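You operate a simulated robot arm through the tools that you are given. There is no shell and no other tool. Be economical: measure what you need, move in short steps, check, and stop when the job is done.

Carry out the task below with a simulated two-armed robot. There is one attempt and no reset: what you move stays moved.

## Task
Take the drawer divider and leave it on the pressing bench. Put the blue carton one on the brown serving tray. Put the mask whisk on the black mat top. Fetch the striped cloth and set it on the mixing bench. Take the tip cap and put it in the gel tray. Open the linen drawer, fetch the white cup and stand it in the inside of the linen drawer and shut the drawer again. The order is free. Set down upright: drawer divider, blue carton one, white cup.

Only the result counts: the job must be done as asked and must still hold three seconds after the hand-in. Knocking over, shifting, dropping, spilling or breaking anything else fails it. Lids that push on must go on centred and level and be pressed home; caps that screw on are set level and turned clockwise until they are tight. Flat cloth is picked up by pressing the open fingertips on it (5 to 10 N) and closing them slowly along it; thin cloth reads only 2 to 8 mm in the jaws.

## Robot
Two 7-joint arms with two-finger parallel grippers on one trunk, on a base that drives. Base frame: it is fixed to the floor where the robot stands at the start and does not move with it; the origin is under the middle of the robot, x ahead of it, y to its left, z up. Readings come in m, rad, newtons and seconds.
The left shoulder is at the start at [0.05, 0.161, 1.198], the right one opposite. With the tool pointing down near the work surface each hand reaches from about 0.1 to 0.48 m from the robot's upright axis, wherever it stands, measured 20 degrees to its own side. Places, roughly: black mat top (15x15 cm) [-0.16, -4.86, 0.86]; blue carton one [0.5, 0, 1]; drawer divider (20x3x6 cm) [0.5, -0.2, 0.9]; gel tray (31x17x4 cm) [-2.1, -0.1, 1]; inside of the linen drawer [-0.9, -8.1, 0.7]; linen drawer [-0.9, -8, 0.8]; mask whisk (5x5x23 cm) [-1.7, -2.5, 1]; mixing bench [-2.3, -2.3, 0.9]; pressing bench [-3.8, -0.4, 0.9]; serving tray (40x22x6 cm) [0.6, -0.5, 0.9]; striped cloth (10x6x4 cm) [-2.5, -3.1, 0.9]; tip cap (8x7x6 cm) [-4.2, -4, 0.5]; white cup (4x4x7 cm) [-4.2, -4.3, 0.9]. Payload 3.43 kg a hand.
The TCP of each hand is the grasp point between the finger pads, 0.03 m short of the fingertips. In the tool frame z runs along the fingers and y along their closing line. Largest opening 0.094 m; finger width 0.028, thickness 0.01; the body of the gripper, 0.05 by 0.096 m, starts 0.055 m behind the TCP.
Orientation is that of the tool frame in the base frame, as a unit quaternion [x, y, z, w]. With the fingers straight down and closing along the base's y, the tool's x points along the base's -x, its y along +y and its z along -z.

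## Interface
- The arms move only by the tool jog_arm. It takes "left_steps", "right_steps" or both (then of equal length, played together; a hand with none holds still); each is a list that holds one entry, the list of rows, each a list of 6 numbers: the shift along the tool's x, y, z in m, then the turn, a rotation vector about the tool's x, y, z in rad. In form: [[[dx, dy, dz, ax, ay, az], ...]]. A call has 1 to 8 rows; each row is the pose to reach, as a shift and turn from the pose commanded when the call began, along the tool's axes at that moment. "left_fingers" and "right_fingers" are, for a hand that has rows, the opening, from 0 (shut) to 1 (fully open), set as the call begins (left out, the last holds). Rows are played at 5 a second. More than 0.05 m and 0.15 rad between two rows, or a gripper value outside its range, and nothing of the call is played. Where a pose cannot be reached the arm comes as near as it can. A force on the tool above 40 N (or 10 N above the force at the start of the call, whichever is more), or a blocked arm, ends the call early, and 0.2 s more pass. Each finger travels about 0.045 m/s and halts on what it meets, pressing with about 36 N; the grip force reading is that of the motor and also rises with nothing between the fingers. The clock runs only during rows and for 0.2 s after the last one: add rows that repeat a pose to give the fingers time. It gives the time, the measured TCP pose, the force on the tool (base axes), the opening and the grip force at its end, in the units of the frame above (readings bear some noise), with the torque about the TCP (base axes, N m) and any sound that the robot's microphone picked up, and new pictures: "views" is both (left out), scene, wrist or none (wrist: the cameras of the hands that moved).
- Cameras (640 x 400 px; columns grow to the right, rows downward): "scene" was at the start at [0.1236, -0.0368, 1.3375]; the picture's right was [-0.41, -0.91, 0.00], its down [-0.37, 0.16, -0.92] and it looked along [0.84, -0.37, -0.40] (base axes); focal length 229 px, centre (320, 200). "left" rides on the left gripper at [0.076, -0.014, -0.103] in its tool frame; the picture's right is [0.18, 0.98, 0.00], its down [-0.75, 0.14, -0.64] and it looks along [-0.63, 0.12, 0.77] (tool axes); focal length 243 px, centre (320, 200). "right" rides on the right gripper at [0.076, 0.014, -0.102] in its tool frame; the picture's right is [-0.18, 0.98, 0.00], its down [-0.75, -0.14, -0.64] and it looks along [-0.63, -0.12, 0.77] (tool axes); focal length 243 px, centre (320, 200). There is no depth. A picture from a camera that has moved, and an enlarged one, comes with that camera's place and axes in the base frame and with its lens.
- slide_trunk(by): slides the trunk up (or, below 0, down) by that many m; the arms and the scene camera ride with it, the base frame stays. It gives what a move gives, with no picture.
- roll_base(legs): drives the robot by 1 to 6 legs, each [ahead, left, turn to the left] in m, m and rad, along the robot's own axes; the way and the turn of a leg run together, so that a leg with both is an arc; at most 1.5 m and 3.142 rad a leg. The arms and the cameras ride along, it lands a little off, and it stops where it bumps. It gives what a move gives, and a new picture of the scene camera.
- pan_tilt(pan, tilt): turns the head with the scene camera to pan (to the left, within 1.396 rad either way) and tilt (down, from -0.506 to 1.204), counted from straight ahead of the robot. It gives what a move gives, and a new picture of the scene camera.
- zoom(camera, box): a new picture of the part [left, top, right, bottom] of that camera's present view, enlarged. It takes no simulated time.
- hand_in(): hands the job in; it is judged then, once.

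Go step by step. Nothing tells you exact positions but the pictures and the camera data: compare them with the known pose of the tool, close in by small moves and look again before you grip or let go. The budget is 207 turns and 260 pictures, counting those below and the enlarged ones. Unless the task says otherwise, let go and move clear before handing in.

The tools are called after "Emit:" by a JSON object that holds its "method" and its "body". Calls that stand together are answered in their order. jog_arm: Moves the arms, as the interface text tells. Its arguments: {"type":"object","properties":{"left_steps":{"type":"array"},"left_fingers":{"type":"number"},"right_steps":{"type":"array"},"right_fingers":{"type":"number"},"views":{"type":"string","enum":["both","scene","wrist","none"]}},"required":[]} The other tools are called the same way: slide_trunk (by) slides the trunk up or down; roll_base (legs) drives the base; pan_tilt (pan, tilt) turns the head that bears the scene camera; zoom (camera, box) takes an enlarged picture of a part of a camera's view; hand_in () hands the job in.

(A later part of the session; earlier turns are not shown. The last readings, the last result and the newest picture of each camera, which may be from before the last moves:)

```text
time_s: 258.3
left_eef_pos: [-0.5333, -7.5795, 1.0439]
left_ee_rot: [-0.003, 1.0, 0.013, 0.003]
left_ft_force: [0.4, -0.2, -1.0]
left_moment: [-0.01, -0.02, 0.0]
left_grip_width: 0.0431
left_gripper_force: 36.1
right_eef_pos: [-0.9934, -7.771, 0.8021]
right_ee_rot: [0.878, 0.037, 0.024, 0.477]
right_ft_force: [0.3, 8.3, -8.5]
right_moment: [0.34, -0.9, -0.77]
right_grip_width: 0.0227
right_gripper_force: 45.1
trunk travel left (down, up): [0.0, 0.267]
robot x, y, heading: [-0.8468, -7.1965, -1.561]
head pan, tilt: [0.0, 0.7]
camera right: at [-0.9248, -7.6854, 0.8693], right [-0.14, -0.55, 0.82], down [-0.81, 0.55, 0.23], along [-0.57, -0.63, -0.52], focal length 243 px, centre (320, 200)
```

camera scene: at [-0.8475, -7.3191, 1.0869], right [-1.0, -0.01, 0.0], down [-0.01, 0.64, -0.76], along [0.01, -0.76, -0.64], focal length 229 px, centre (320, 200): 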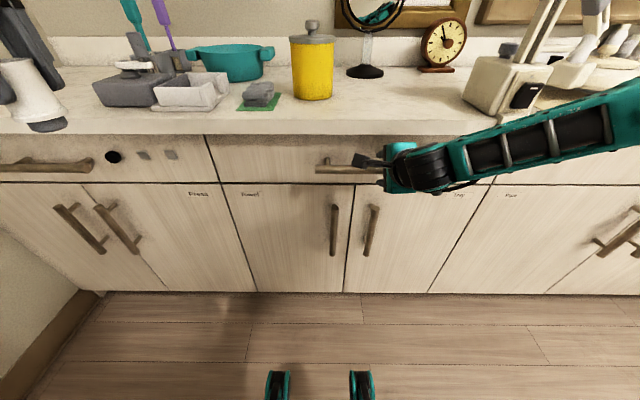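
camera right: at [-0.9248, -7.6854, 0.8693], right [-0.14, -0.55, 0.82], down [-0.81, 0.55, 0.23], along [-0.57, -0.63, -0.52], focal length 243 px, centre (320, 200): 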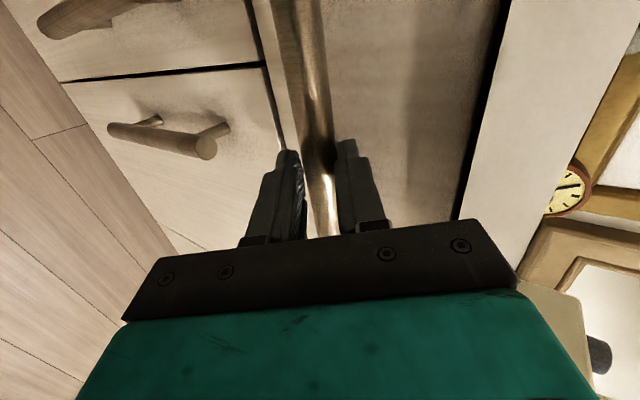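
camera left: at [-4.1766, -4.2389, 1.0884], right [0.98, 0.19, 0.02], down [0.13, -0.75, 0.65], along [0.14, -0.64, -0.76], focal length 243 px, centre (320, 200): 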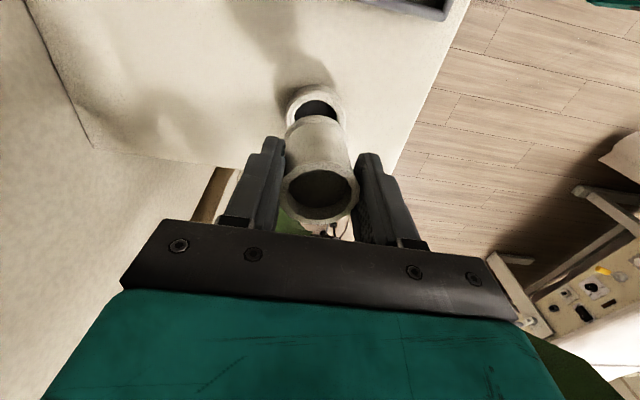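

The bar is gripped. I'll pull the drawer open by backing the base slowly.

Emit:
{"method": "roll_base", "body": {"legs": [[-0.1, 0, 0], [-0.14, 0, 0]]}}

```text
time_s: 260.4
left_eef_pos: [-0.534, -7.3444, 1.0434]
left_ee_rot: [-0.003, 1.0, 0.015, 0.003]
left_ft_force: [-0.5, 0.1, -0.9]
left_moment: [-0.01, 0.0, 0.01]
left_grip_width: 0.0431
left_gripper_force: 36.2
right_eef_pos: [-0.9938, -7.5365, 0.8008]
right_ee_rot: [0.878, 0.04, 0.024, 0.477]
right_ft_force: [12.2, -0.5, -18.7]
right_moment: [0.44, -1.2, -0.51]
right_grip_width: 0.0227
right_gripper_force: 45.1
trunk travel left (down, up): [0.0, 0.267]
robot x, y, heading: [-0.8514, -6.9585, -1.558]
head pan, tilt: [0.0, 0.7]
camera scene: at [-0.8492, -7.0846, 1.0867], right [-1.0, -0.01, 0.0], down [-0.01, 0.65, -0.76], along [0.01, -0.76, -0.65], focal length 229 px, centre (320, 200)
```

scene: 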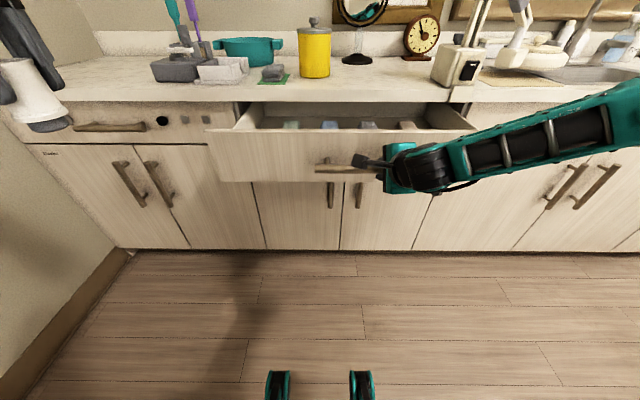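

The drawer is open about 23 cm. I'll let go of the handle and back the right hand off.

Emit:
{"method": "jog_arm", "body": {"right_steps": [[[0, 0, 0, 0, 0, 0], [0, 0, 0, 0, 0, 0], [0, 0, 0, 0, 0, 0], [0, 0, -0.03, 0, 0, 0], [0, 0, -0.07, 0, 0, 0], [0, 0, -0.11, 0, 0, 0], [-0.04, 0.01, -0.13, 0, 0, 0], [-0.08, 0.02, -0.15, 0, 0, 0]]], "right_fingers": 0.6}}

```text
time_s: 262.2
left_eef_pos: [-0.5345, -7.344, 1.0452]
left_ee_rot: [-0.003, 1.0, 0.014, 0.003]
left_ft_force: [-0.2, 0.3, -1.7]
left_moment: [0.01, -0.01, -0.02]
left_grip_width: 0.0433
left_gripper_force: 36.2
right_eef_pos: [-1.0844, -7.4296, 0.9014]
right_ee_rot: [0.877, 0.041, 0.025, 0.478]
right_ft_force: [-0.8, -0.2, 0.5]
right_moment: [-0.02, -0.02, -0.02]
right_grip_width: 0.0563
right_gripper_force: 0.1
trunk travel left (down, up): [0.0, 0.267]
robot x, y, heading: [-0.8512, -6.9575, -1.564]
head pan, tilt: [0.0, 0.7]
camera scene: at [-0.8498, -7.083, 1.087], right [-1.0, -0.01, 0.0], down [-0.01, 0.64, -0.77], along [0.01, -0.77, -0.64], focal length 229 px, centre (320, 200)
camera right: at [-1.0177, -7.3446, 0.9688], right [-0.14, -0.55, 0.82], down [-0.81, 0.54, 0.23], along [-0.57, -0.64, -0.52], focal length 243 px, centre (320, 200)
```

scene: 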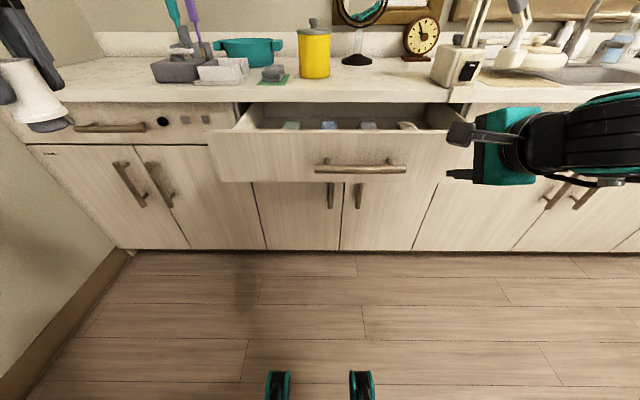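
right: 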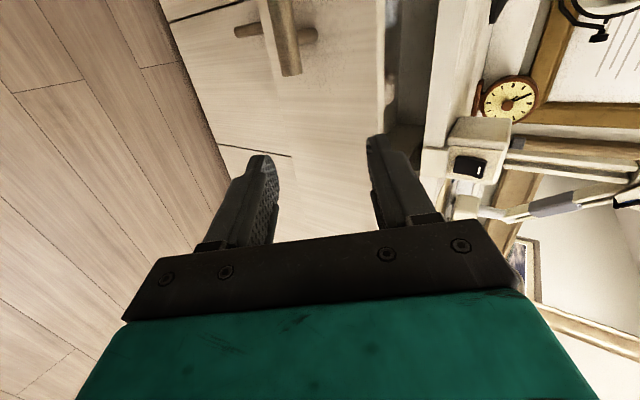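

Released cleanly. I'll raise the right hand clear, roll ahead a little, and move the cup over the drawer.

Emit:
{"method": "jog_arm", "body": {"left_steps": [[[0.03, 0, 0, 0, 0, 0], [0.06, 0, 0, 0, 0, 0], [0.1, 0, 0, 0, 0, 0], [0.14, 0, 0, 0, 0, 0], [0.16, 0, 0, 0, 0, 0]]], "right_steps": [[[0, 0.02, -0.012, 0, 0, 0], [-0.02, 0.04, -0.025, 0, 0, 0], [-0.04, 0.06, -0.04, 0, 0, 0], [-0.06, 0.08, -0.05, 0, 0, 0], [-0.08, 0.1, -0.065, 0, 0, 0]]], "views": "none"}}

Emit:
{"method": "roll_base", "body": {"legs": [[0.13, 0, 0]]}}

Emit:
{"method": "jog_arm", "body": {"left_steps": [[[0.01, -0.03, 0, 0, 0, 0], [0.02, -0.06, 0, 0, 0, 0], [0.03, -0.09, 0, 0, 0, 0], [0.04, -0.12, 0, 0, 0, 0], [0.06, -0.15, 0, 0, 0, 0], [0.08, -0.18, 0, 0, 0, 0]]]}}

```text
time_s: 263.4
left_eef_pos: [-0.6944, -7.3434, 1.0436]
left_ee_rot: [-0.004, 1.0, 0.014, 0.002]
left_ft_force: [0.9, -0.5, -1.9]
left_moment: [-0.02, 0.0, -0.02]
left_grip_width: 0.043
left_gripper_force: 35.9
right_eef_pos: [-1.1644, -7.4351, 1.018]
right_ee_rot: [0.877, 0.04, 0.025, 0.477]
right_ft_force: [-0.3, 0.3, -0.2]
right_moment: [0.01, -0.04, -0.01]
right_grip_width: 0.0563
right_gripper_force: 0.1
trunk travel left (down, up): [0.0, 0.267]
robot x, y, heading: [-0.8477, -6.9629, -1.564]
head pan, tilt: [0.0, 0.7]
```

```text
time_s: 264.6
left_eef_pos: [-0.692, -7.4719, 1.0428]
left_ee_rot: [-0.004, 1.0, 0.013, 0.004]
left_ft_force: [0.6, 0.4, -0.6]
left_moment: [0.02, -0.02, -0.01]
left_grip_width: 0.0432
left_gripper_force: 36.0
right_eef_pos: [-1.1631, -7.5648, 1.0195]
right_ee_rot: [0.877, 0.041, 0.025, 0.478]
right_ft_force: [0.8, -0.3, 0.1]
right_moment: [-0.02, -0.03, 0.03]
right_grip_width: 0.0562
right_gripper_force: 0.1
trunk travel left (down, up): [0.0, 0.267]
robot x, y, heading: [-0.8503, -7.0872, -1.56]
head pan, tilt: [0.0, 0.7]
camera scene: at [-0.848, -7.2126, 1.0869], right [-1.0, -0.01, 0.0], down [-0.01, 0.64, -0.76], along [0.01, -0.76, -0.64], focal length 229 px, centre (320, 200)
```

scene: 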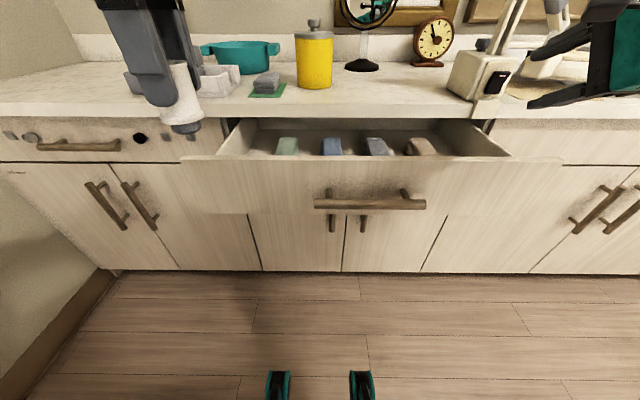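

```text
time_s: 266.0
left_eef_pos: [-0.7729, -7.6509, 1.0384]
left_ee_rot: [-0.003, 1.0, 0.011, 0.005]
left_ft_force: [0.8, -0.2, -0.2]
left_moment: [-0.01, 0.0, -0.01]
left_grip_width: 0.0432
left_gripper_force: 36.2
left hand out of reach, approached as far as the arm can: row 6
right_eef_pos: [-1.1636, -7.565, 1.019]
right_ee_rot: [0.877, 0.041, 0.025, 0.478]
right_ft_force: [0.6, -0.9, 1.1]
right_moment: [0.01, 0.01, -0.01]
right_grip_width: 0.0565
right_gripper_force: 0.1
trunk travel left (down, up): [0.0, 0.267]
robot x, y, heading: [-0.8493, -7.0883, -1.559]
head pan, tilt: [0.0, 0.7]
camera scene: at [-0.8485, -7.2124, 1.087], right [-1.0, -0.01, 0.0], down [-0.01, 0.64, -0.77], along [0.01, -0.76, -0.64], focal length 229 px, centre (320, 200)
camera left: at [-0.8484, -7.668, 1.1411], right [-0.19, 0.98, 0.02], down [0.75, 0.13, 0.65], along [0.64, 0.14, -0.76], focal length 243 px, centre (320, 200)
```

scene: 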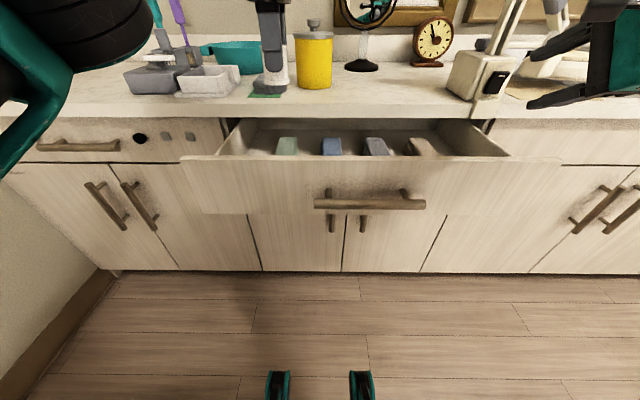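
left: 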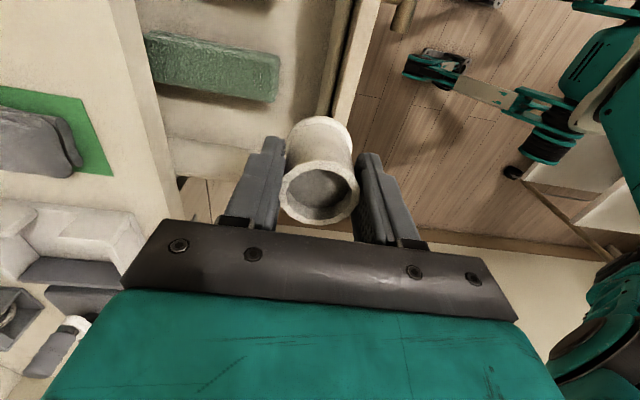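

Looking into the drawer, there's a gap between the green and blue towels at x≈-0.81. I'll roll ahead 4 cm, line up on the gap, and lower partway.

Emit:
{"method": "roll_base", "body": {"legs": [[0.04, 0, 0]]}}

Emit:
{"method": "jog_arm", "body": {"left_steps": [[[0.01, 0, 0.03, 0, 0, 0], [0.02, 0, 0.07, 0, 0, 0], [0.03, 0, 0.11, 0, 0, 0], [0.037, 0, 0.15, 0, 0, 0], [0.037, 0, 0.18, 0, 0, 0], [0.037, 0, 0.18, 0, 0, 0]]]}}

```text
time_s: 266.9
left_eef_pos: [-0.7715, -7.6897, 1.0387]
left_ee_rot: [-0.003, 1.0, 0.013, 0.003]
left_ft_force: [-0.2, -0.7, -1.0]
left_moment: [-0.01, 0.0, 0.0]
left_grip_width: 0.0432
left_gripper_force: 35.8
right_eef_pos: [-1.1627, -7.6042, 1.0194]
right_ee_rot: [0.877, 0.042, 0.025, 0.478]
right_ft_force: [0.8, 0.1, -0.9]
right_moment: [-0.02, -0.01, 0.02]
right_grip_width: 0.0561
right_gripper_force: 0.0
trunk travel left (down, up): [0.0, 0.267]
robot x, y, heading: [-0.8465, -7.1258, -1.56]
head pan, tilt: [0.0, 0.7]
camera scene: at [-0.8477, -7.2516, 1.0869], right [-1.0, -0.01, 0.0], down [-0.01, 0.64, -0.76], along [0.01, -0.76, -0.64], focal length 229 px, centre (320, 200)
```

scene: 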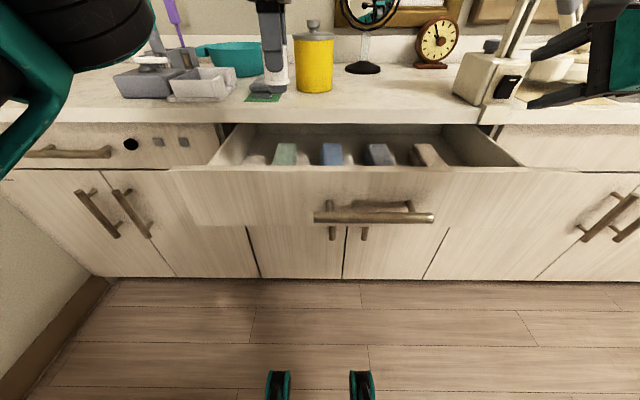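

```text
time_s: 268.3
left_eef_pos: [-0.8062, -7.6872, 0.8581]
left_ee_rot: [-0.004, 1.0, 0.012, 0.002]
left_ft_force: [0.1, -0.3, -1.1]
left_moment: [0.0, 0.05, -0.03]
left_grip_width: 0.0431
left_gripper_force: 35.7
right_eef_pos: [-1.1622, -7.6041, 1.0191]
right_ee_rot: [0.877, 0.042, 0.024, 0.478]
right_ft_force: [0.3, 0.0, 0.2]
right_moment: [-0.03, -0.02, 0.0]
right_grip_width: 0.0564
right_gripper_force: 0.0
trunk travel left (down, up): [0.0, 0.267]
robot x, y, heading: [-0.8495, -7.1274, -1.56]
head pan, tilt: [0.0, 0.7]
camera scene: at [-0.8477, -7.2514, 1.087], right [-1.0, -0.01, 0.0], down [-0.01, 0.64, -0.76], along [0.01, -0.76, -0.64], focal length 229 px, centre (320, 200)
camera left: at [-0.882, -7.7048, 0.9613], right [-0.19, 0.98, 0.02], down [0.75, 0.13, 0.65], along [0.63, 0.14, -0.76], focal length 243 px, centre (320, 200)
```

scene: 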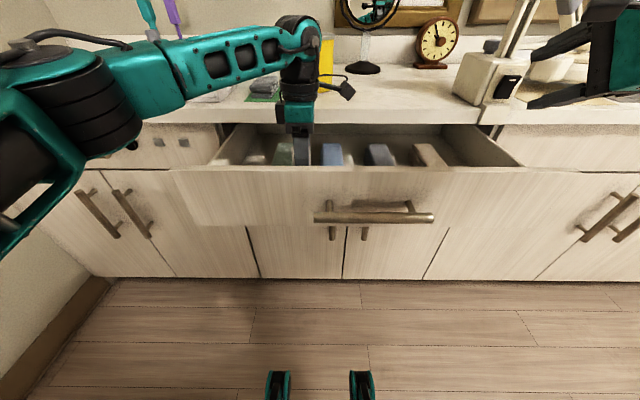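
left: 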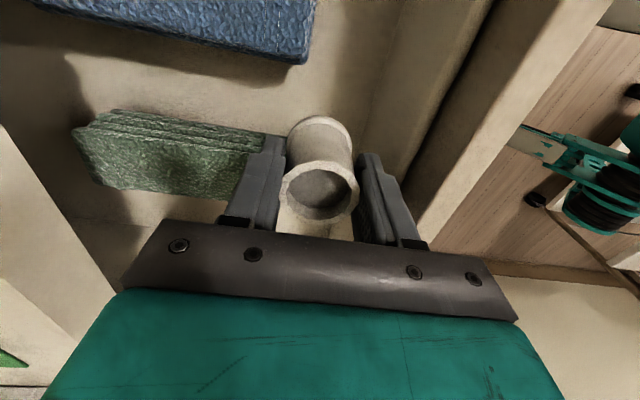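

The cup lines up with the gap. I'll lower into the drawer, slowing near the floor.

Emit:
{"method": "jog_arm", "body": {"left_steps": [[[0, 0, 0.03, 0, 0, 0], [0, 0, 0.06, 0, 0, 0], [0, 0, 0.075, 0, 0, 0], [0, 0, 0.081, 0, 0, 0], [0, 0, 0.087, 0, 0, 0], [0, 0, 0.092, 0, 0, 0]]], "views": "wrist"}}

```text
time_s: 269.7
left_eef_pos: [-0.8068, -7.6833, 0.7694]
left_ee_rot: [-0.005, 1.0, 0.009, 0.002]
left_ft_force: [1.9, -0.7, 27.0]
left_moment: [-0.24, -0.26, 0.05]
left_grip_width: 0.0433
left_gripper_force: 36.0
right_eef_pos: [-1.1626, -7.6014, 1.0208]
right_ee_rot: [0.876, 0.042, 0.025, 0.479]
right_ft_force: [0.5, -0.4, -0.4]
right_moment: [-0.01, 0.0, 0.01]
right_grip_width: 0.0564
right_gripper_force: 0.1
trunk travel left (down, up): [0.0, 0.267]
robot x, y, heading: [-0.8499, -7.1238, -1.561]
head pan, tilt: [0.0, 0.7]
camera left: at [-0.8833, -7.7004, 0.8728], right [-0.19, 0.98, 0.02], down [0.75, 0.14, 0.65], along [0.63, 0.14, -0.76], focal length 243 px, centre (320, 200)
```

left: 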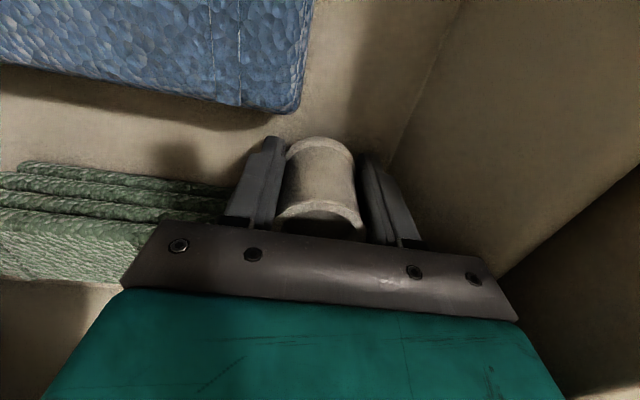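

The cup is on the drawer floor. I'll ease off, open and rise.

Emit:
{"method": "jog_arm", "body": {"left_steps": [[[0, 0, -0.004, 0, 0, 0], [0, 0, -0.004, 0, 0, 0]]], "views": "none"}}

Emit:
{"method": "jog_arm", "body": {"left_steps": [[[0, 0, 0, 0, 0, 0], [0, 0, 0, 0, 0, 0], [0, 0, -0.01, 0, 0, 0], [0, 0, -0.03, 0, 0, 0], [0, 0, -0.07, 0, 0, 0], [0, 0, -0.11, 0, 0, 0], [0, 0, -0.15, 0, 0, 0], [0, 0, -0.19, 0, 0, 0]]], "left_fingers": 0.62}}

```text
time_s: 270.3
left_eef_pos: [-0.8078, -7.6831, 0.769]
left_ee_rot: [-0.003, 1.0, 0.012, 0.003]
left_ft_force: [-1.2, -1.2, 10.7]
left_moment: [-0.15, 0.0, -0.02]
left_grip_width: 0.043
left_gripper_force: 35.7
right_eef_pos: [-1.1627, -7.6029, 1.0195]
right_ee_rot: [0.877, 0.04, 0.025, 0.478]
right_ft_force: [0.1, 0.4, 0.1]
right_moment: [0.02, 0.01, -0.02]
right_grip_width: 0.0563
right_gripper_force: 0.1
trunk travel left (down, up): [0.0, 0.267]
robot x, y, heading: [-0.848, -7.1276, -1.56]
head pan, tilt: [0.0, 0.7]
```

```text
time_s: 272.1
left_eef_pos: [-0.8062, -7.6846, 0.9606]
left_ee_rot: [-0.004, 1.0, 0.012, 0.003]
left_ft_force: [0.4, 0.0, -1.0]
left_moment: [0.05, 0.03, 0.0]
left_grip_width: 0.0583
left_gripper_force: 0.1
right_eef_pos: [-1.1635, -7.6023, 1.0208]
right_ee_rot: [0.877, 0.041, 0.024, 0.478]
right_ft_force: [-0.8, -0.1, -0.3]
right_moment: [0.0, -0.01, 0.02]
right_grip_width: 0.0564
right_gripper_force: 0.1
trunk travel left (down, up): [0.0, 0.267]
robot x, y, heading: [-0.8481, -7.125, -1.559]
head pan, tilt: [0.0, 0.7]
camera scene: at [-0.8478, -7.2512, 1.087], right [-1.0, -0.01, 0.0], down [-0.01, 0.64, -0.77], along [0.01, -0.77, -0.64], focal length 229 px, centre (320, 200)
camera left: at [-0.884, -7.7036, 1.0635], right [-0.19, 0.98, 0.02], down [0.75, 0.13, 0.65], along [0.63, 0.14, -0.76], focal length 243 px, centre (320, 200)
```

scene: 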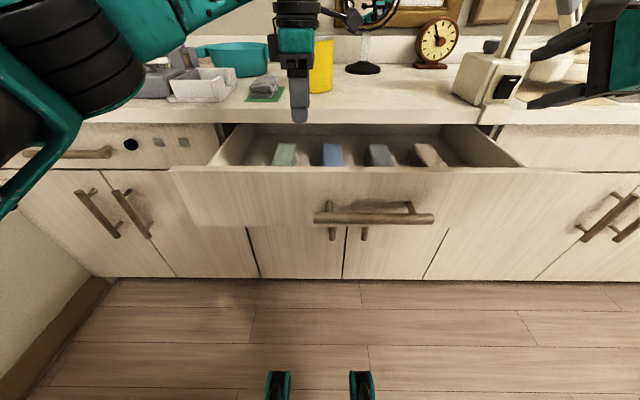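
left: 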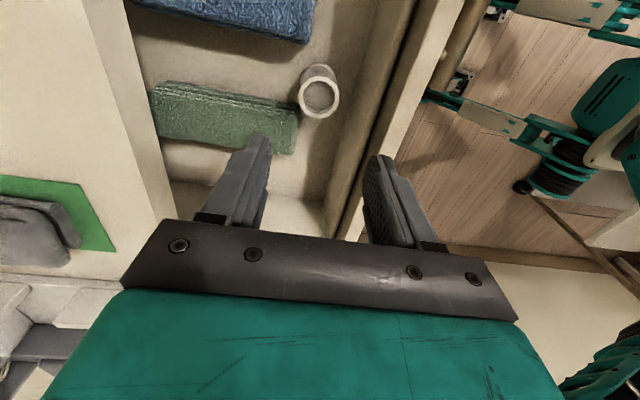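

The cup stands in the drawer. To shut it, I'll back up, regrip the handle with the right hand the same way, and push with the base.

Emit:
{"method": "roll_base", "body": {"legs": [[-0.18, 0, 0]]}}

Emit:
{"method": "jog_arm", "body": {"left_steps": [[[-0.04, 0, -0.01, 0, 0, 0], [-0.08, 0, -0.02, 0, 0, 0], [-0.12, 0, -0.03, 0, 0, 0], [-0.16, 0, -0.04, 0, 0, 0], [-0.2, 0, -0.05, 0, 0, 0], [-0.2, 0.02, -0.06, 0, 0, 0], [-0.2, 0.04, -0.07, 0, 0, 0], [-0.2, 0.04, -0.08, 0, 0, 0]]], "right_steps": [[[0, 0, 0, 0, 0, 0], [0.02, -0.015, 0.025, 0, 0, 0], [0.045, -0.036, 0.055, 0, 0, 0], [0.07, -0.058, 0.085, 0, 0, 0], [0.095, -0.08, 0.115, 0, 0, 0], [0.12, -0.1, 0.145, 0, 0, 0], [0.145, -0.12, 0.175, 0, 0, 0], [0.161, -0.133, 0.197, 0, 0, 0]]]}}

```text
time_s: 273.6
left_eef_pos: [-0.8089, -7.5045, 0.9595]
left_ee_rot: [-0.004, 1.0, 0.013, 0.003]
left_ft_force: [1.0, -0.3, 1.0]
left_moment: [0.03, -0.01, -0.01]
left_grip_width: 0.0583
left_gripper_force: 0.0
right_eef_pos: [-1.1646, -7.4202, 1.0189]
right_ee_rot: [0.877, 0.041, 0.024, 0.478]
right_ft_force: [0.6, 0.2, -0.7]
right_moment: [-0.03, 0.02, 0.01]
right_grip_width: 0.0566
right_gripper_force: 0.0
trunk travel left (down, up): [0.0, 0.267]
robot x, y, heading: [-0.8505, -6.9441, -1.561]
head pan, tilt: [0.0, 0.7]
camera scene: at [-0.8496, -7.0687, 1.087], right [-1.0, -0.01, 0.0], down [-0.01, 0.64, -0.77], along [0.01, -0.77, -0.64], focal length 229 px, centre (320, 200)
```

scene: 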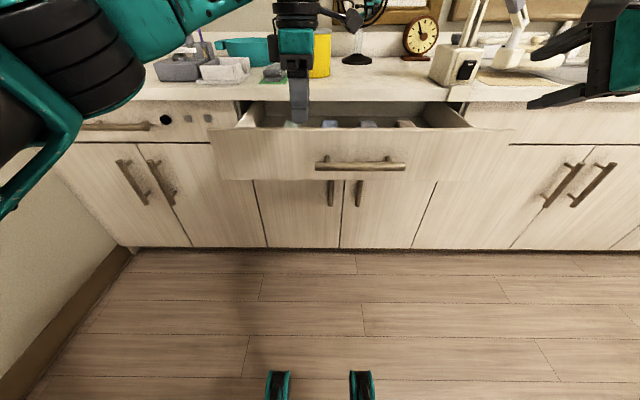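

```text
time_s: 275.4
left_eef_pos: [-0.6095, -7.4652, 1.0417]
left_ee_rot: [-0.005, 1.0, 0.012, 0.003]
left_ft_force: [-0.9, 0.3, 0.5]
left_moment: [0.02, 0.0, 0.0]
left_grip_width: 0.0581
left_gripper_force: 0.1
right_eef_pos: [-0.9938, -7.5022, 0.8012]
right_ee_rot: [0.877, 0.041, 0.024, 0.478]
right_ft_force: [-1.3, -0.7, -0.5]
right_moment: [-0.03, 0.0, 0.02]
right_grip_width: 0.0565
right_gripper_force: 0.1
trunk travel left (down, up): [0.0, 0.267]
robot x, y, heading: [-0.8454, -6.9452, -1.566]
head pan, tilt: [0.0, 0.7]
camera scene: at [-0.8495, -7.0689, 1.0869], right [-1.0, -0.01, 0.0], down [-0.01, 0.64, -0.76], along [0.01, -0.76, -0.64], focal length 229 px, centre (320, 200)
camera right: at [-0.9264, -7.4152, 0.868], right [-0.14, -0.55, 0.83], down [-0.81, 0.54, 0.23], along [-0.57, -0.64, -0.52], focal length 243 px, centre (320, 200)
camera left: at [-0.6855, -7.4822, 1.1446], right [-0.19, 0.98, 0.02], down [0.75, 0.13, 0.65], along [0.63, 0.14, -0.76], focal length 243 px, centre (320, 200)
```

scene: 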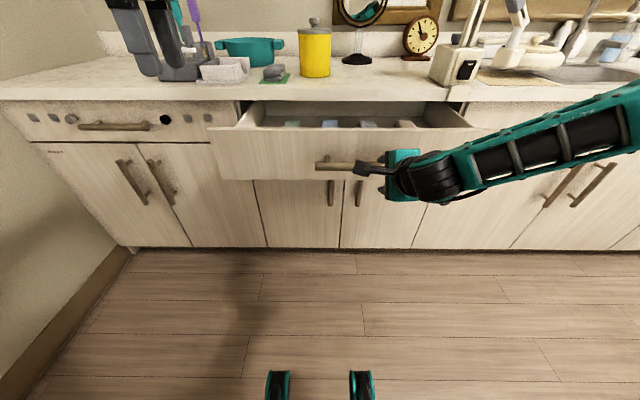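
right: 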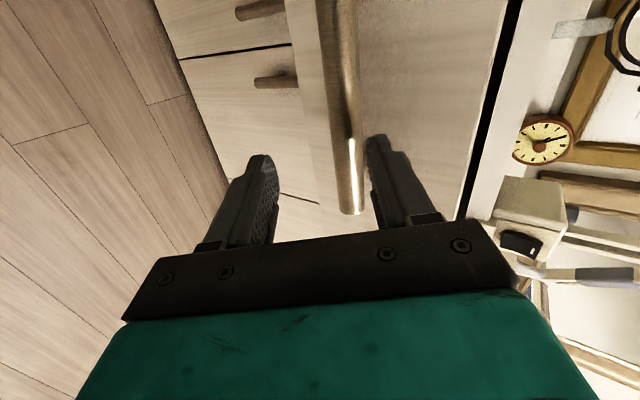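
left: 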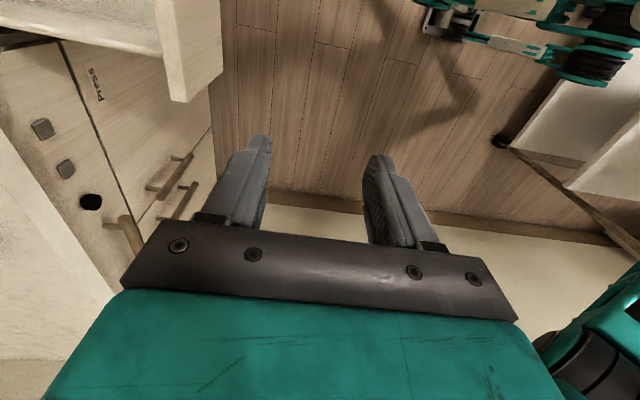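

Emit:
{"method": "roll_base", "body": {"legs": [[0.034, 0, 0]]}}

Emit:
{"method": "jog_arm", "body": {"right_steps": [[[0, 0, 0, 0, 0, 0], [0, 0, 0, 0, 0, 0], [0, 0, 0, 0, 0, 0], [0, 0, 0, 0, 0, 0]]], "right_fingers": 0, "views": "none"}}

Emit:
{"method": "roll_base", "body": {"legs": [[0.08, 0, 0], [0.08, 0, 0], [0.075, 0, 0]]}}

```text
time_s: 276.3
left_eef_pos: [-0.6099, -7.4977, 1.042]
left_ee_rot: [-0.003, 1.0, 0.012, 0.002]
left_ft_force: [0.6, -0.2, 0.6]
left_moment: [0.01, 0.01, -0.02]
left_grip_width: 0.0584
left_gripper_force: 0.0
right_eef_pos: [-0.995, -7.5352, 0.801]
right_ee_rot: [0.877, 0.04, 0.024, 0.478]
right_ft_force: [0.9, -1.0, 0.1]
right_moment: [0.02, 0.03, 0.01]
right_grip_width: 0.0566
right_gripper_force: 0.0
trunk travel left (down, up): [0.0, 0.267]
robot x, y, heading: [-0.8486, -6.981, -1.562]
head pan, tilt: [0.0, 0.7]
camera scene: at [-0.8492, -7.1028, 1.0869], right [-1.0, -0.01, 0.0], down [-0.01, 0.64, -0.76], along [0.01, -0.76, -0.64], focal length 229 px, centre (320, 200)
```

scene: 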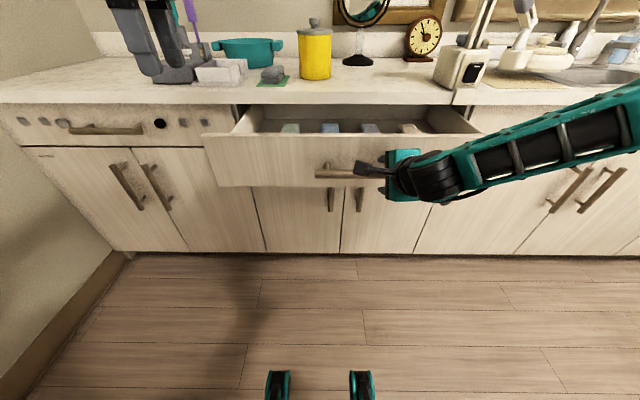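

```text
time_s: 277.3
left_eef_pos: [-0.6109, -7.4992, 1.0424]
left_ee_rot: [-0.004, 1.0, 0.012, 0.003]
left_ft_force: [0.3, -0.7, -0.3]
left_moment: [-0.02, 0.01, 0.02]
left_grip_width: 0.0583
left_gripper_force: 0.1
right_eef_pos: [-0.9943, -7.5356, 0.7999]
right_ee_rot: [0.877, 0.041, 0.026, 0.478]
right_ft_force: [0.9, -0.8, 1.2]
right_moment: [-0.01, -0.94, -0.6]
right_grip_width: 0.0224
right_gripper_force: 45.0
trunk travel left (down, up): [0.0, 0.267]
robot x, y, heading: [-0.8486, -6.9809, -1.561]
head pan, tilt: [0.0, 0.7]
```

```text
time_s: 279.6
left_eef_pos: [-0.6068, -7.7298, 1.0425]
left_ee_rot: [-0.004, 1.0, 0.012, 0.004]
left_ft_force: [-0.4, 0.2, 0.6]
left_moment: [0.01, 0.01, -0.02]
left_grip_width: 0.0581
left_gripper_force: 0.0
right_eef_pos: [-0.9946, -7.7661, 0.8006]
right_ee_rot: [0.877, 0.037, 0.022, 0.478]
right_ft_force: [-22.6, -2.3, 3.4]
right_moment: [-0.08, -0.94, -1.03]
right_grip_width: 0.0231
right_gripper_force: 45.1
trunk travel left (down, up): [0.0, 0.267]
robot x, y, heading: [-0.8465, -7.2093, -1.567]
head pan, tilt: [0.0, 0.7]
camera scene: at [-0.848, -7.3333, 1.087], right [-1.0, -0.01, 0.0], down [-0.01, 0.64, -0.77], along [0.01, -0.77, -0.64], focal length 229 px, centre (320, 200)
```

scene: 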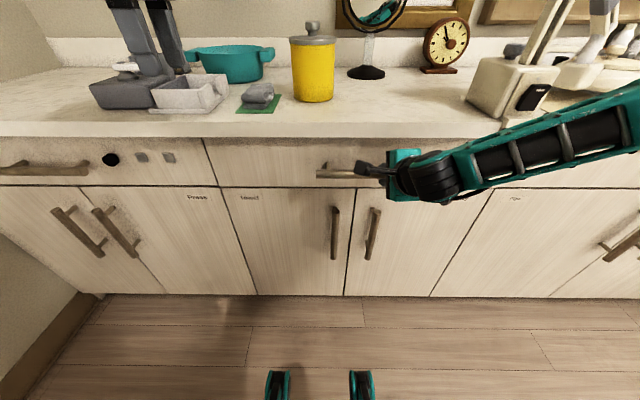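

Nearly shut, with about 4 mm to go. A final small push.

Emit:
{"method": "roll_base", "body": {"legs": [[0.01, 0, 0]]}}

Emit:
{"method": "zoom", "body": {"camera": "right", "box": [160, 0, 560, 300]}}

```text
time_s: 280.4
left_eef_pos: [-0.6065, -7.7362, 1.044]
left_ee_rot: [-0.004, 1.0, 0.01, 0.004]
left_ft_force: [-0.5, -0.1, 0.2]
left_moment: [0.0, -0.03, -0.01]
left_grip_width: 0.0584
left_gripper_force: 0.0
right_eef_pos: [-0.9941, -7.7734, 0.8006]
right_ee_rot: [0.878, 0.039, 0.022, 0.477]
right_ft_force: [-10.3, 35.3, 4.3]
right_moment: [0.48, -0.93, -0.89]
right_grip_width: 0.0228
right_gripper_force: 44.7
trunk travel left (down, up): [0.0, 0.267]
robot x, y, heading: [-0.8469, -7.2216, -1.563]
head pan, tilt: [0.0, 0.7]
camera scene: at [-0.8472, -7.3404, 1.0874], right [-1.0, -0.01, 0.0], down [-0.01, 0.64, -0.77], along [0.01, -0.77, -0.64], focal length 229 px, centre (320, 200)
```

scene: 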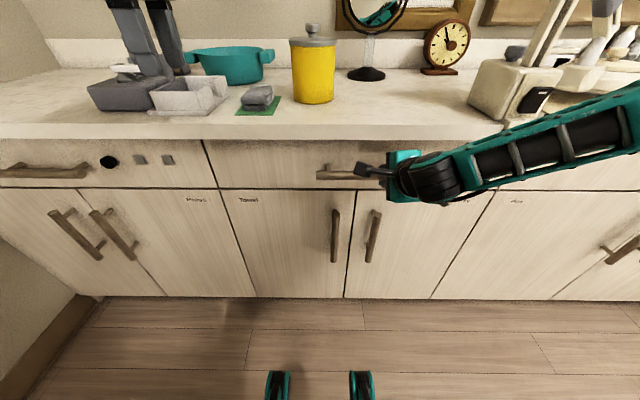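

```text
1.33 times, centred on (360, 150) of right
camera zoom: at [-0.9251, -7.687, 0.8681], right [-0.14, -0.55, 0.82], down [-0.81, 0.55, 0.23], along [-0.58, -0.63, -0.52], focal length 324 px, centre (267, 267)
```

zoom: 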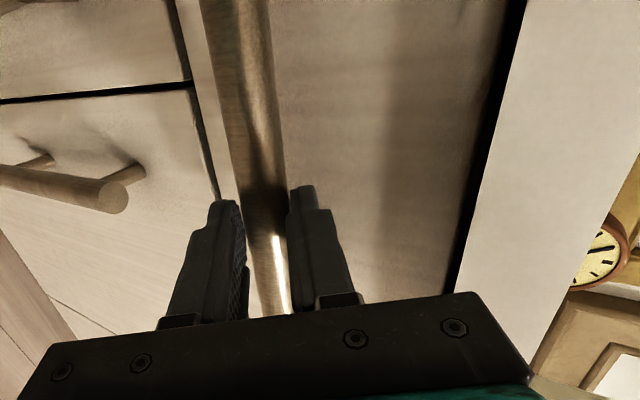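

The drawer is fully shut (35 N of resistance). I'll let go and withdraw along the tool axis.

Emit:
{"method": "jog_arm", "body": {"right_steps": [[[0, 0, 0, 0, 0, 0], [0, 0, 0, 0, 0, 0], [0, 0, 0, 0, 0, 0], [0, 0, -0.03, 0, 0, 0], [0, 0, -0.07, 0, 0, 0], [0, 0, -0.11, 0, 0, 0], [-0.04, 0.03, -0.13, 0, 0, 0], [-0.08, 0.06, -0.15, 0, 0, 0]]], "right_fingers": 0.62, "views": "none"}}

Emit:
{"method": "roll_base", "body": {"legs": [[-0.2, 0, 0]]}}

```text
refused: row 7 steps farther than a row can; nothing moved
```

```text
time_s: 281.9
left_eef_pos: [-0.6071, -7.5406, 1.0427]
left_ee_rot: [-0.006, 1.0, 0.011, 0.002]
left_ft_force: [-0.9, -0.4, 0.1]
left_moment: [-0.01, 0.04, 0.01]
left_grip_width: 0.0581
left_gripper_force: 0.1
right_eef_pos: [-0.9933, -7.5786, 0.801]
right_ee_rot: [0.877, 0.041, 0.024, 0.477]
right_ft_force: [-1.6, -2.0, 12.7]
right_moment: [-0.27, -0.82, -1.09]
right_grip_width: 0.0227
right_gripper_force: 45.1
trunk travel left (down, up): [0.0, 0.267]
robot x, y, heading: [-0.8505, -7.0218, -1.559]
head pan, tilt: [0.0, 0.7]
camera scene: at [-0.8486, -7.146, 1.0872], right [-1.0, -0.01, 0.0], down [-0.01, 0.64, -0.77], along [0.01, -0.77, -0.64], focal length 229 px, centre (320, 200)
```

scene: 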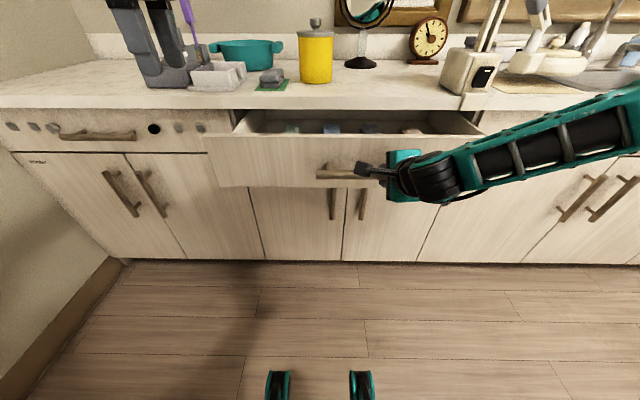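

The withdrawal was refused (step too large) and the base pulled the drawer open again. I'll push it shut again gently.

Emit:
{"method": "roll_base", "body": {"legs": [[0.07, 0, 0], [0.07, 0, 0], [0.06, 0, 0]]}}

```text
time_s: 284.1
left_eef_pos: [-0.6033, -7.7406, 1.0432]
left_ee_rot: [-0.008, 1.0, 0.012, 0.003]
left_ft_force: [-0.4, -0.1, -0.3]
left_moment: [0.01, -0.02, -0.02]
left_grip_width: 0.0586
left_gripper_force: 0.1
right_eef_pos: [-0.9898, -7.7777, 0.7971]
right_ee_rot: [0.879, 0.041, 0.025, 0.475]
right_ft_force: [-13.3, 14.4, -3.5]
right_moment: [0.14, -1.34, -0.35]
right_grip_width: 0.0229
right_gripper_force: 45.2
trunk travel left (down, up): [0.0, 0.267]
robot x, y, heading: [-0.8441, -7.2222, -1.553]
head pan, tilt: [0.0, 0.7]
camera scene: at [-0.8462, -7.3459, 1.0868], right [-1.0, -0.02, 0.0], down [-0.01, 0.64, -0.77], along [0.01, -0.77, -0.64], focal length 229 px, centre (320, 200)
```

scene: 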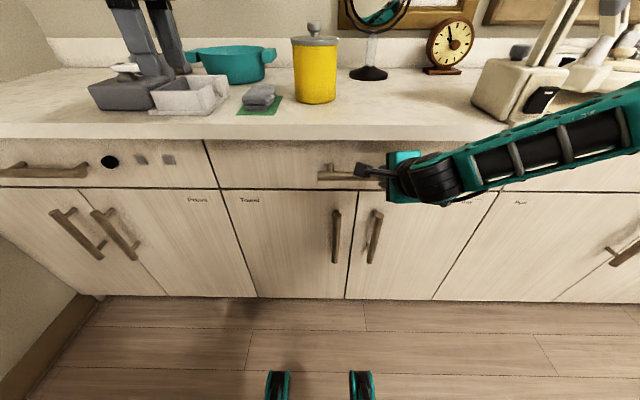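

Shut again. Now opening the fingers and withdrawing in legal steps.

Emit:
{"method": "jog_arm", "body": {"right_steps": [[[0, 0, 0, 0, 0, 0], [0, 0, 0, 0, 0, 0], [0, 0, 0, 0, 0, 0], [0, 0, -0.03, 0, 0, 0], [0, 0, -0.07, 0, 0, 0], [0, 0, -0.11, 0, 0, 0], [-0.02, 0.02, -0.13, 0, 0, 0], [-0.05, 0.04, -0.15, 0, 0, 0]]], "right_fingers": 0.62, "views": "scene"}}

```text
time_s: 285.9
left_eef_pos: [-0.6021, -7.7398, 1.0423]
left_ee_rot: [-0.007, 1.0, 0.012, 0.002]
left_ft_force: [0.3, -0.7, 1.5]
left_moment: [0.02, -0.02, 0.02]
left_grip_width: 0.0583
left_gripper_force: 0.0
right_eef_pos: [-1.0488, -7.6801, 0.9138]
right_ee_rot: [0.879, 0.042, 0.025, 0.474]
right_ft_force: [0.4, 0.6, -0.6]
right_moment: [-0.02, -0.02, -0.02]
right_grip_width: 0.0583
right_gripper_force: 0.0
trunk travel left (down, up): [0.0, 0.267]
robot x, y, heading: [-0.8458, -7.2222, -1.557]
head pan, tilt: [0.0, 0.7]
camera scene: at [-0.8452, -7.3465, 1.087], right [-1.0, -0.02, 0.0], down [-0.01, 0.64, -0.77], along [0.01, -0.77, -0.64], focal length 229 px, centre (320, 200)
```

scene: 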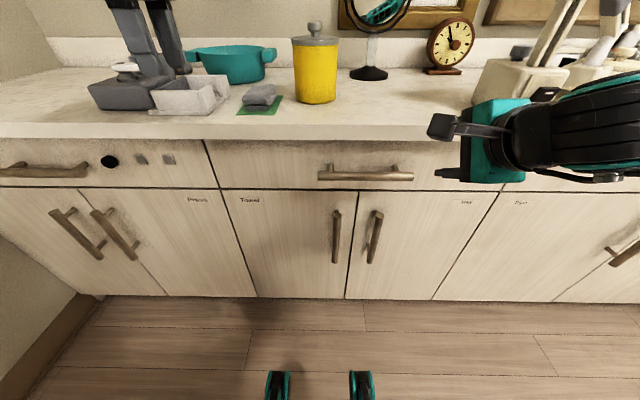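

The drawer is shut with the cup inside. Next I'll raise the trunk, step back, and reverse up the corridor to fetch the tip cap.

Emit:
{"method": "slide_trunk", "body": {"by": 0.225}}

Emit:
{"method": "roll_base", "body": {"legs": [[-0.12, 0, -0.014], [0, -0.5, 0]]}}

```text
time_s: 288.3
left_eef_pos: [-0.6023, -7.7404, 1.2667]
left_ee_rot: [-0.009, 1.0, 0.012, 0.003]
left_ft_force: [-0.2, 0.0, -0.9]
left_moment: [0.01, 0.02, 0.03]
left_grip_width: 0.0582
left_gripper_force: 0.0
right_eef_pos: [-1.0475, -7.681, 1.1389]
right_ee_rot: [0.879, 0.042, 0.025, 0.475]
right_ft_force: [-0.2, 0.0, 0.3]
right_moment: [0.01, -0.02, 0.0]
right_grip_width: 0.0582
right_gripper_force: 0.0
trunk travel left (down, up): [-0.225, 0.042]
robot x, y, heading: [-0.8485, -7.2229, -1.553]
head pan, tilt: [0.0, 0.7]
```

```text
time_s: 292.1
left_eef_pos: [-1.1078, -7.6237, 1.2665]
left_ee_rot: [0.001, 1.0, 0.012, 0.003]
left_ft_force: [0.3, -0.1, 0.3]
left_moment: [0.01, 0.0, -0.02]
left_grip_width: 0.0587
left_gripper_force: 0.1
right_eef_pos: [-1.5515, -7.5558, 1.1394]
right_ee_rot: [0.879, 0.034, 0.02, 0.474]
right_ft_force: [0.9, 0.3, -0.6]
right_moment: [0.0, 0.01, 0.0]
right_grip_width: 0.0586
right_gripper_force: 0.1
trunk travel left (down, up): [-0.225, 0.042]
robot x, y, heading: [-1.3418, -7.1037, -1.57]
head pan, tilt: [0.0, 0.7]
camera scene: at [-1.343, -7.2253, 1.312], right [-1.0, 0.0, 0.0], down [0.0, 0.64, -0.76], along [0.0, -0.76, -0.64], focal length 229 px, centre (320, 200)
```

scene: 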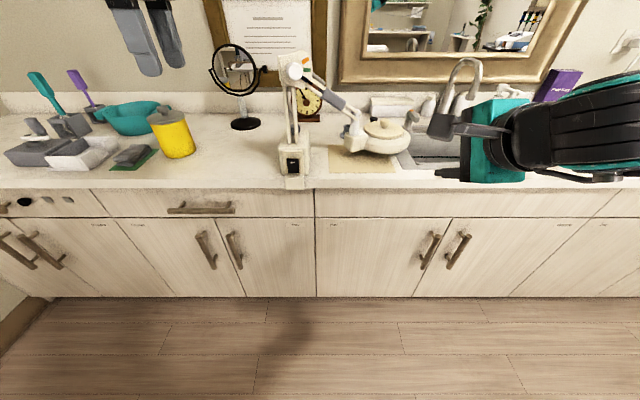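

Emit:
{"method": "roll_base", "body": {"legs": [[-1.4, 0, 0], [-1.4, 0, 0], [-0.35, 0, 0], [0, 0, -1.57]]}}

```text
time_s: 311.4
left_eef_pos: [-1.8738, -4.1807, 1.2683]
left_ee_rot: [0.716, 0.698, 0.007, 0.011]
left_ft_force: [-0.5, -0.3, 0.4]
left_moment: [-0.02, 0.01, 0.0]
left_grip_width: 0.0583
left_gripper_force: 0.1
right_eef_pos: [-1.7962, -3.7374, 1.1383]
right_ee_rot: [0.638, -0.606, -0.325, 0.347]
right_ft_force: [0.1, -0.8, 0.0]
right_moment: [0.0, -0.01, 0.0]
right_grip_width: 0.0584
right_gripper_force: 0.1
trunk travel left (down, up): [-0.225, 0.042]
robot x, y, heading: [-1.3445, -3.9578, 3.122]
head pan, tilt: [0.0, 0.7]
camera scene: at [-1.4715, -3.9536, 1.312], right [0.02, 1.0, 0.0], down [0.64, -0.02, -0.76], along [-0.76, 0.02, -0.64], focal length 229 px, centre (320, 200)
```

scene: 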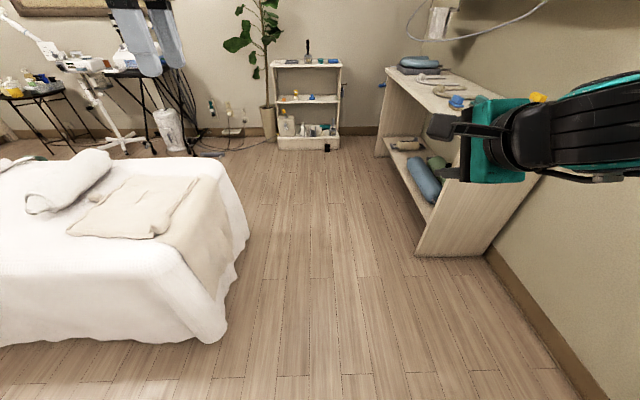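

I'll fetch the cap with the left hand, since its tool can pitch forward under the top shelf board. First I'll tuck the right hand upright and turn the left back to lateral closing.

Emit:
{"method": "jog_arm", "body": {"left_steps": [[[0, 0, 0, 0, 0, 0.145], [0, 0, 0, 0, 0, 0.29], [0, 0, 0, 0, 0, 0.435], [0, 0, 0, 0, 0, 0.58], [0, 0, 0, 0, 0, 0.725], [0, 0, 0, 0, 0, 0.87], [0, 0, 0, 0, 0, 1.015], [0, 0, 0, 0, 0, 1.16]]], "right_steps": [[[-0.01, 0.02, -0.022, 0.14, 0, 0], [-0.02, 0.04, -0.045, 0.28, 0, 0], [-0.03, 0.06, -0.067, 0.42, 0, 0], [-0.04, 0.082, -0.09, 0.56, 0, 0], [-0.05, 0.103, -0.112, 0.7, 0, 0], [-0.06, 0.124, -0.135, 0.84, 0, 0], [-0.07, 0.145, -0.157, 0.98, 0, 0], [-0.08, 0.165, -0.18, 0.99, 0, 0]]], "right_fingers": 1, "left_fingers": 1, "views": "none"}}

Emit:
{"method": "jog_arm", "body": {"left_steps": [[[0.03, 0, 0, 0, 0, 0.14], [0.06, 0, 0, 0, 0, 0.28], [0.08, 0, 0, 0, 0, 0.4], [0.08, 0, 0, 0, 0, 0.4]]], "right_steps": [[[0, 0, 0, 0, 0, -0.14], [0, 0, 0, 0, 0, -0.28], [0, 0, 0, 0, 0, -0.42], [0, 0, 0, 0, 0, -0.56]]], "views": "scene"}}

```text
time_s: 313.1
left_eef_pos: [-1.8712, -4.1795, 1.2666]
left_ee_rot: [0.982, 0.189, 0.011, 0.005]
left_ft_force: [0.9, 1.4, -0.6]
left_moment: [0.01, 0.04, -0.04]
left_grip_width: 0.0938
left_gripper_force: 0.2
right_eef_pos: [-1.7407, -3.6556, 1.3764]
right_ee_rot: [0.728, -0.686, 0.002, 0.0]
right_ft_force: [0.3, 0.7, 0.6]
right_moment: [-0.01, 0.01, 0.03]
right_grip_width: 0.0941
right_gripper_force: 0.0
trunk travel left (down, up): [-0.225, 0.042]
robot x, y, heading: [-1.3484, -3.9555, 3.119]
head pan, tilt: [0.0, 0.7]
```

```text
time_s: 314.1
left_eef_pos: [-1.7998, -4.1491, 1.2692]
left_ee_rot: [1.0, -0.009, 0.012, 0.003]
left_ft_force: [-0.1, -0.2, 0.3]
left_moment: [-0.02, -0.03, 0.0]
left_grip_width: 0.0939
left_gripper_force: 0.1
right_eef_pos: [-1.7393, -3.6552, 1.376]
right_ee_rot: [0.888, -0.459, 0.001, 0.001]
right_ft_force: [0.0, 0.3, 0.0]
right_moment: [-0.01, -0.04, -0.01]
right_grip_width: 0.0941
right_gripper_force: 0.1
trunk travel left (down, up): [-0.225, 0.042]
robot x, y, heading: [-1.3465, -3.9562, 3.124]
head pan, tilt: [0.0, 0.7]
camera scene: at [-1.4716, -3.9538, 1.3119], right [0.02, 1.0, 0.0], down [0.64, -0.02, -0.76], along [-0.76, 0.02, -0.64], focal length 229 px, centre (320, 200)
```

scene: 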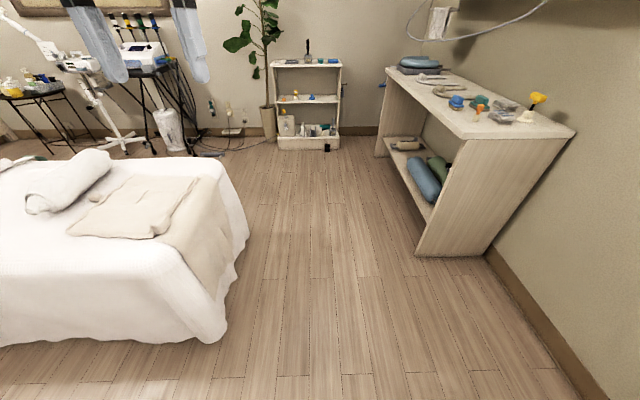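

Now driving west to the shelf.

Emit:
{"method": "roll_base", "body": {"legs": [[0, 0, 0.017], [1.3, 0, 0], [0.78, 0, 0]]}}

Emit:
{"method": "slide_trunk", "body": {"by": -0.225}}

Emit:
{"method": "pan_tilt", "body": {"pan": 0.0, "tilt": 0.6}}

Emit:
{"method": "zoom", "body": {"camera": "scene", "box": [230, 150, 430, 290]}}

```text
time_s: 324.9
left_eef_pos: [-3.8934, -4.0924, 1.2695]
left_ee_rot: [1.0, -0.015, 0.013, 0.002]
left_ft_force: [-0.8, -0.4, -0.4]
left_moment: [0.0, 0.02, 0.02]
left_grip_width: 0.094
left_gripper_force: 0.1
right_eef_pos: [-3.8276, -3.5981, 1.3755]
right_ee_rot: [0.885, -0.466, 0.001, 0.002]
right_ft_force: [-0.6, -0.5, 0.3]
right_moment: [-0.01, -0.01, -0.02]
right_grip_width: 0.094
right_gripper_force: 0.0
trunk travel left (down, up): [-0.225, 0.042]
robot x, y, heading: [-3.4359, -3.9086, 3.102]
head pan, tilt: [0.0, 0.7]
camera scene: at [-3.5632, -3.9013, 1.3119], right [0.04, 1.0, 0.0], down [0.64, -0.03, -0.76], along [-0.76, 0.03, -0.64], focal length 229 px, centre (320, 200)
```

scene: 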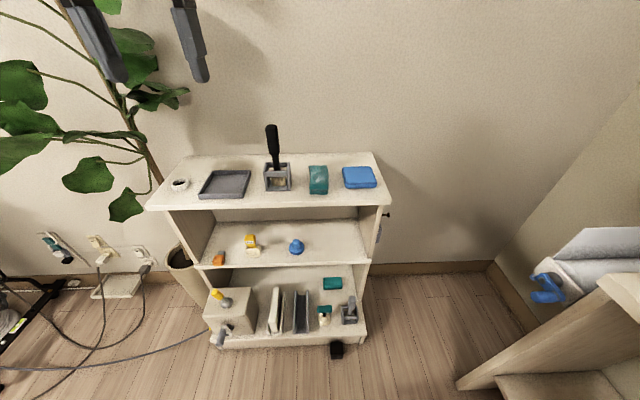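

```text
time_s: 327.2
left_eef_pos: [-3.8928, -4.0917, 1.0439]
left_ee_rot: [1.0, -0.015, 0.013, 0.003]
left_ft_force: [0.5, -0.1, 0.5]
left_moment: [0.0, -0.01, 0.03]
left_grip_width: 0.0942
left_gripper_force: 0.1
right_eef_pos: [-3.8258, -3.5985, 1.1513]
right_ee_rot: [0.885, -0.466, 0.001, 0.002]
right_ft_force: [0.9, -1.0, 0.6]
right_moment: [-0.02, -0.01, 0.01]
right_grip_width: 0.0938
right_gripper_force: 0.2
trunk travel left (down, up): [0.0, 0.267]
robot x, y, heading: [-3.4395, -3.9076, 3.097]
head pan, tilt: [0.0, 0.7]
```

```text
time_s: 327.9
left_eef_pos: [-3.8934, -4.092, 1.0441]
left_ee_rot: [1.0, -0.015, 0.012, 0.002]
left_ft_force: [0.3, -0.6, -0.7]
left_moment: [0.01, 0.01, -0.01]
left_grip_width: 0.094
left_gripper_force: 0.1
right_eef_pos: [-3.8263, -3.598, 1.1512]
right_ee_rot: [0.885, -0.466, 0.001, 0.002]
right_ft_force: [-0.5, 0.7, 1.2]
right_moment: [0.02, 0.0, 0.0]
right_grip_width: 0.0939
right_gripper_force: 0.0
trunk travel left (down, up): [0.0, 0.267]
robot x, y, heading: [-3.4332, -3.9063, 3.103]
head pan, tilt: [0.0, 0.6]
camera scene: at [-3.5663, -3.9012, 1.0956], right [0.04, 1.0, 0.0], down [0.56, -0.02, -0.82], along [-0.82, 0.03, -0.57], focal length 229 px, centre (320, 200)
```

scene: 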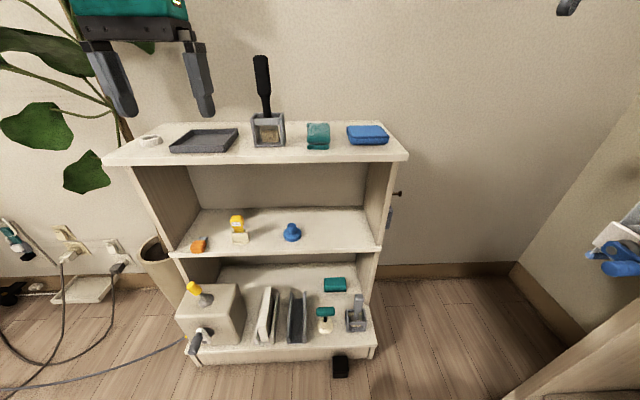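

```text
2.86 times, centred on (330, 220) of scene
camera zoom: at [-3.5663, -3.9012, 1.0956], right [0.04, 1.0, 0.0], down [0.56, -0.02, -0.82], along [-0.82, 0.03, -0.57], focal length 654 px, centre (291, 143)
```

zoom: 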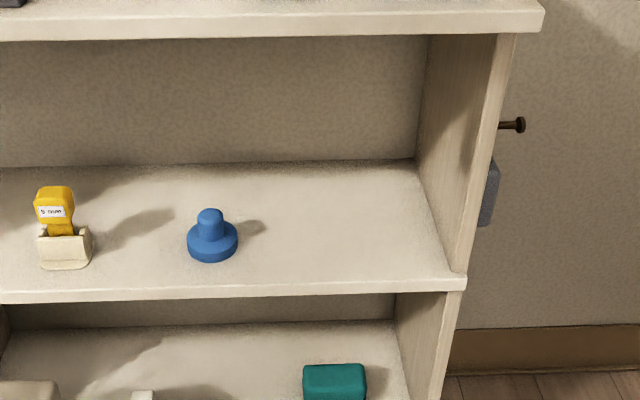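

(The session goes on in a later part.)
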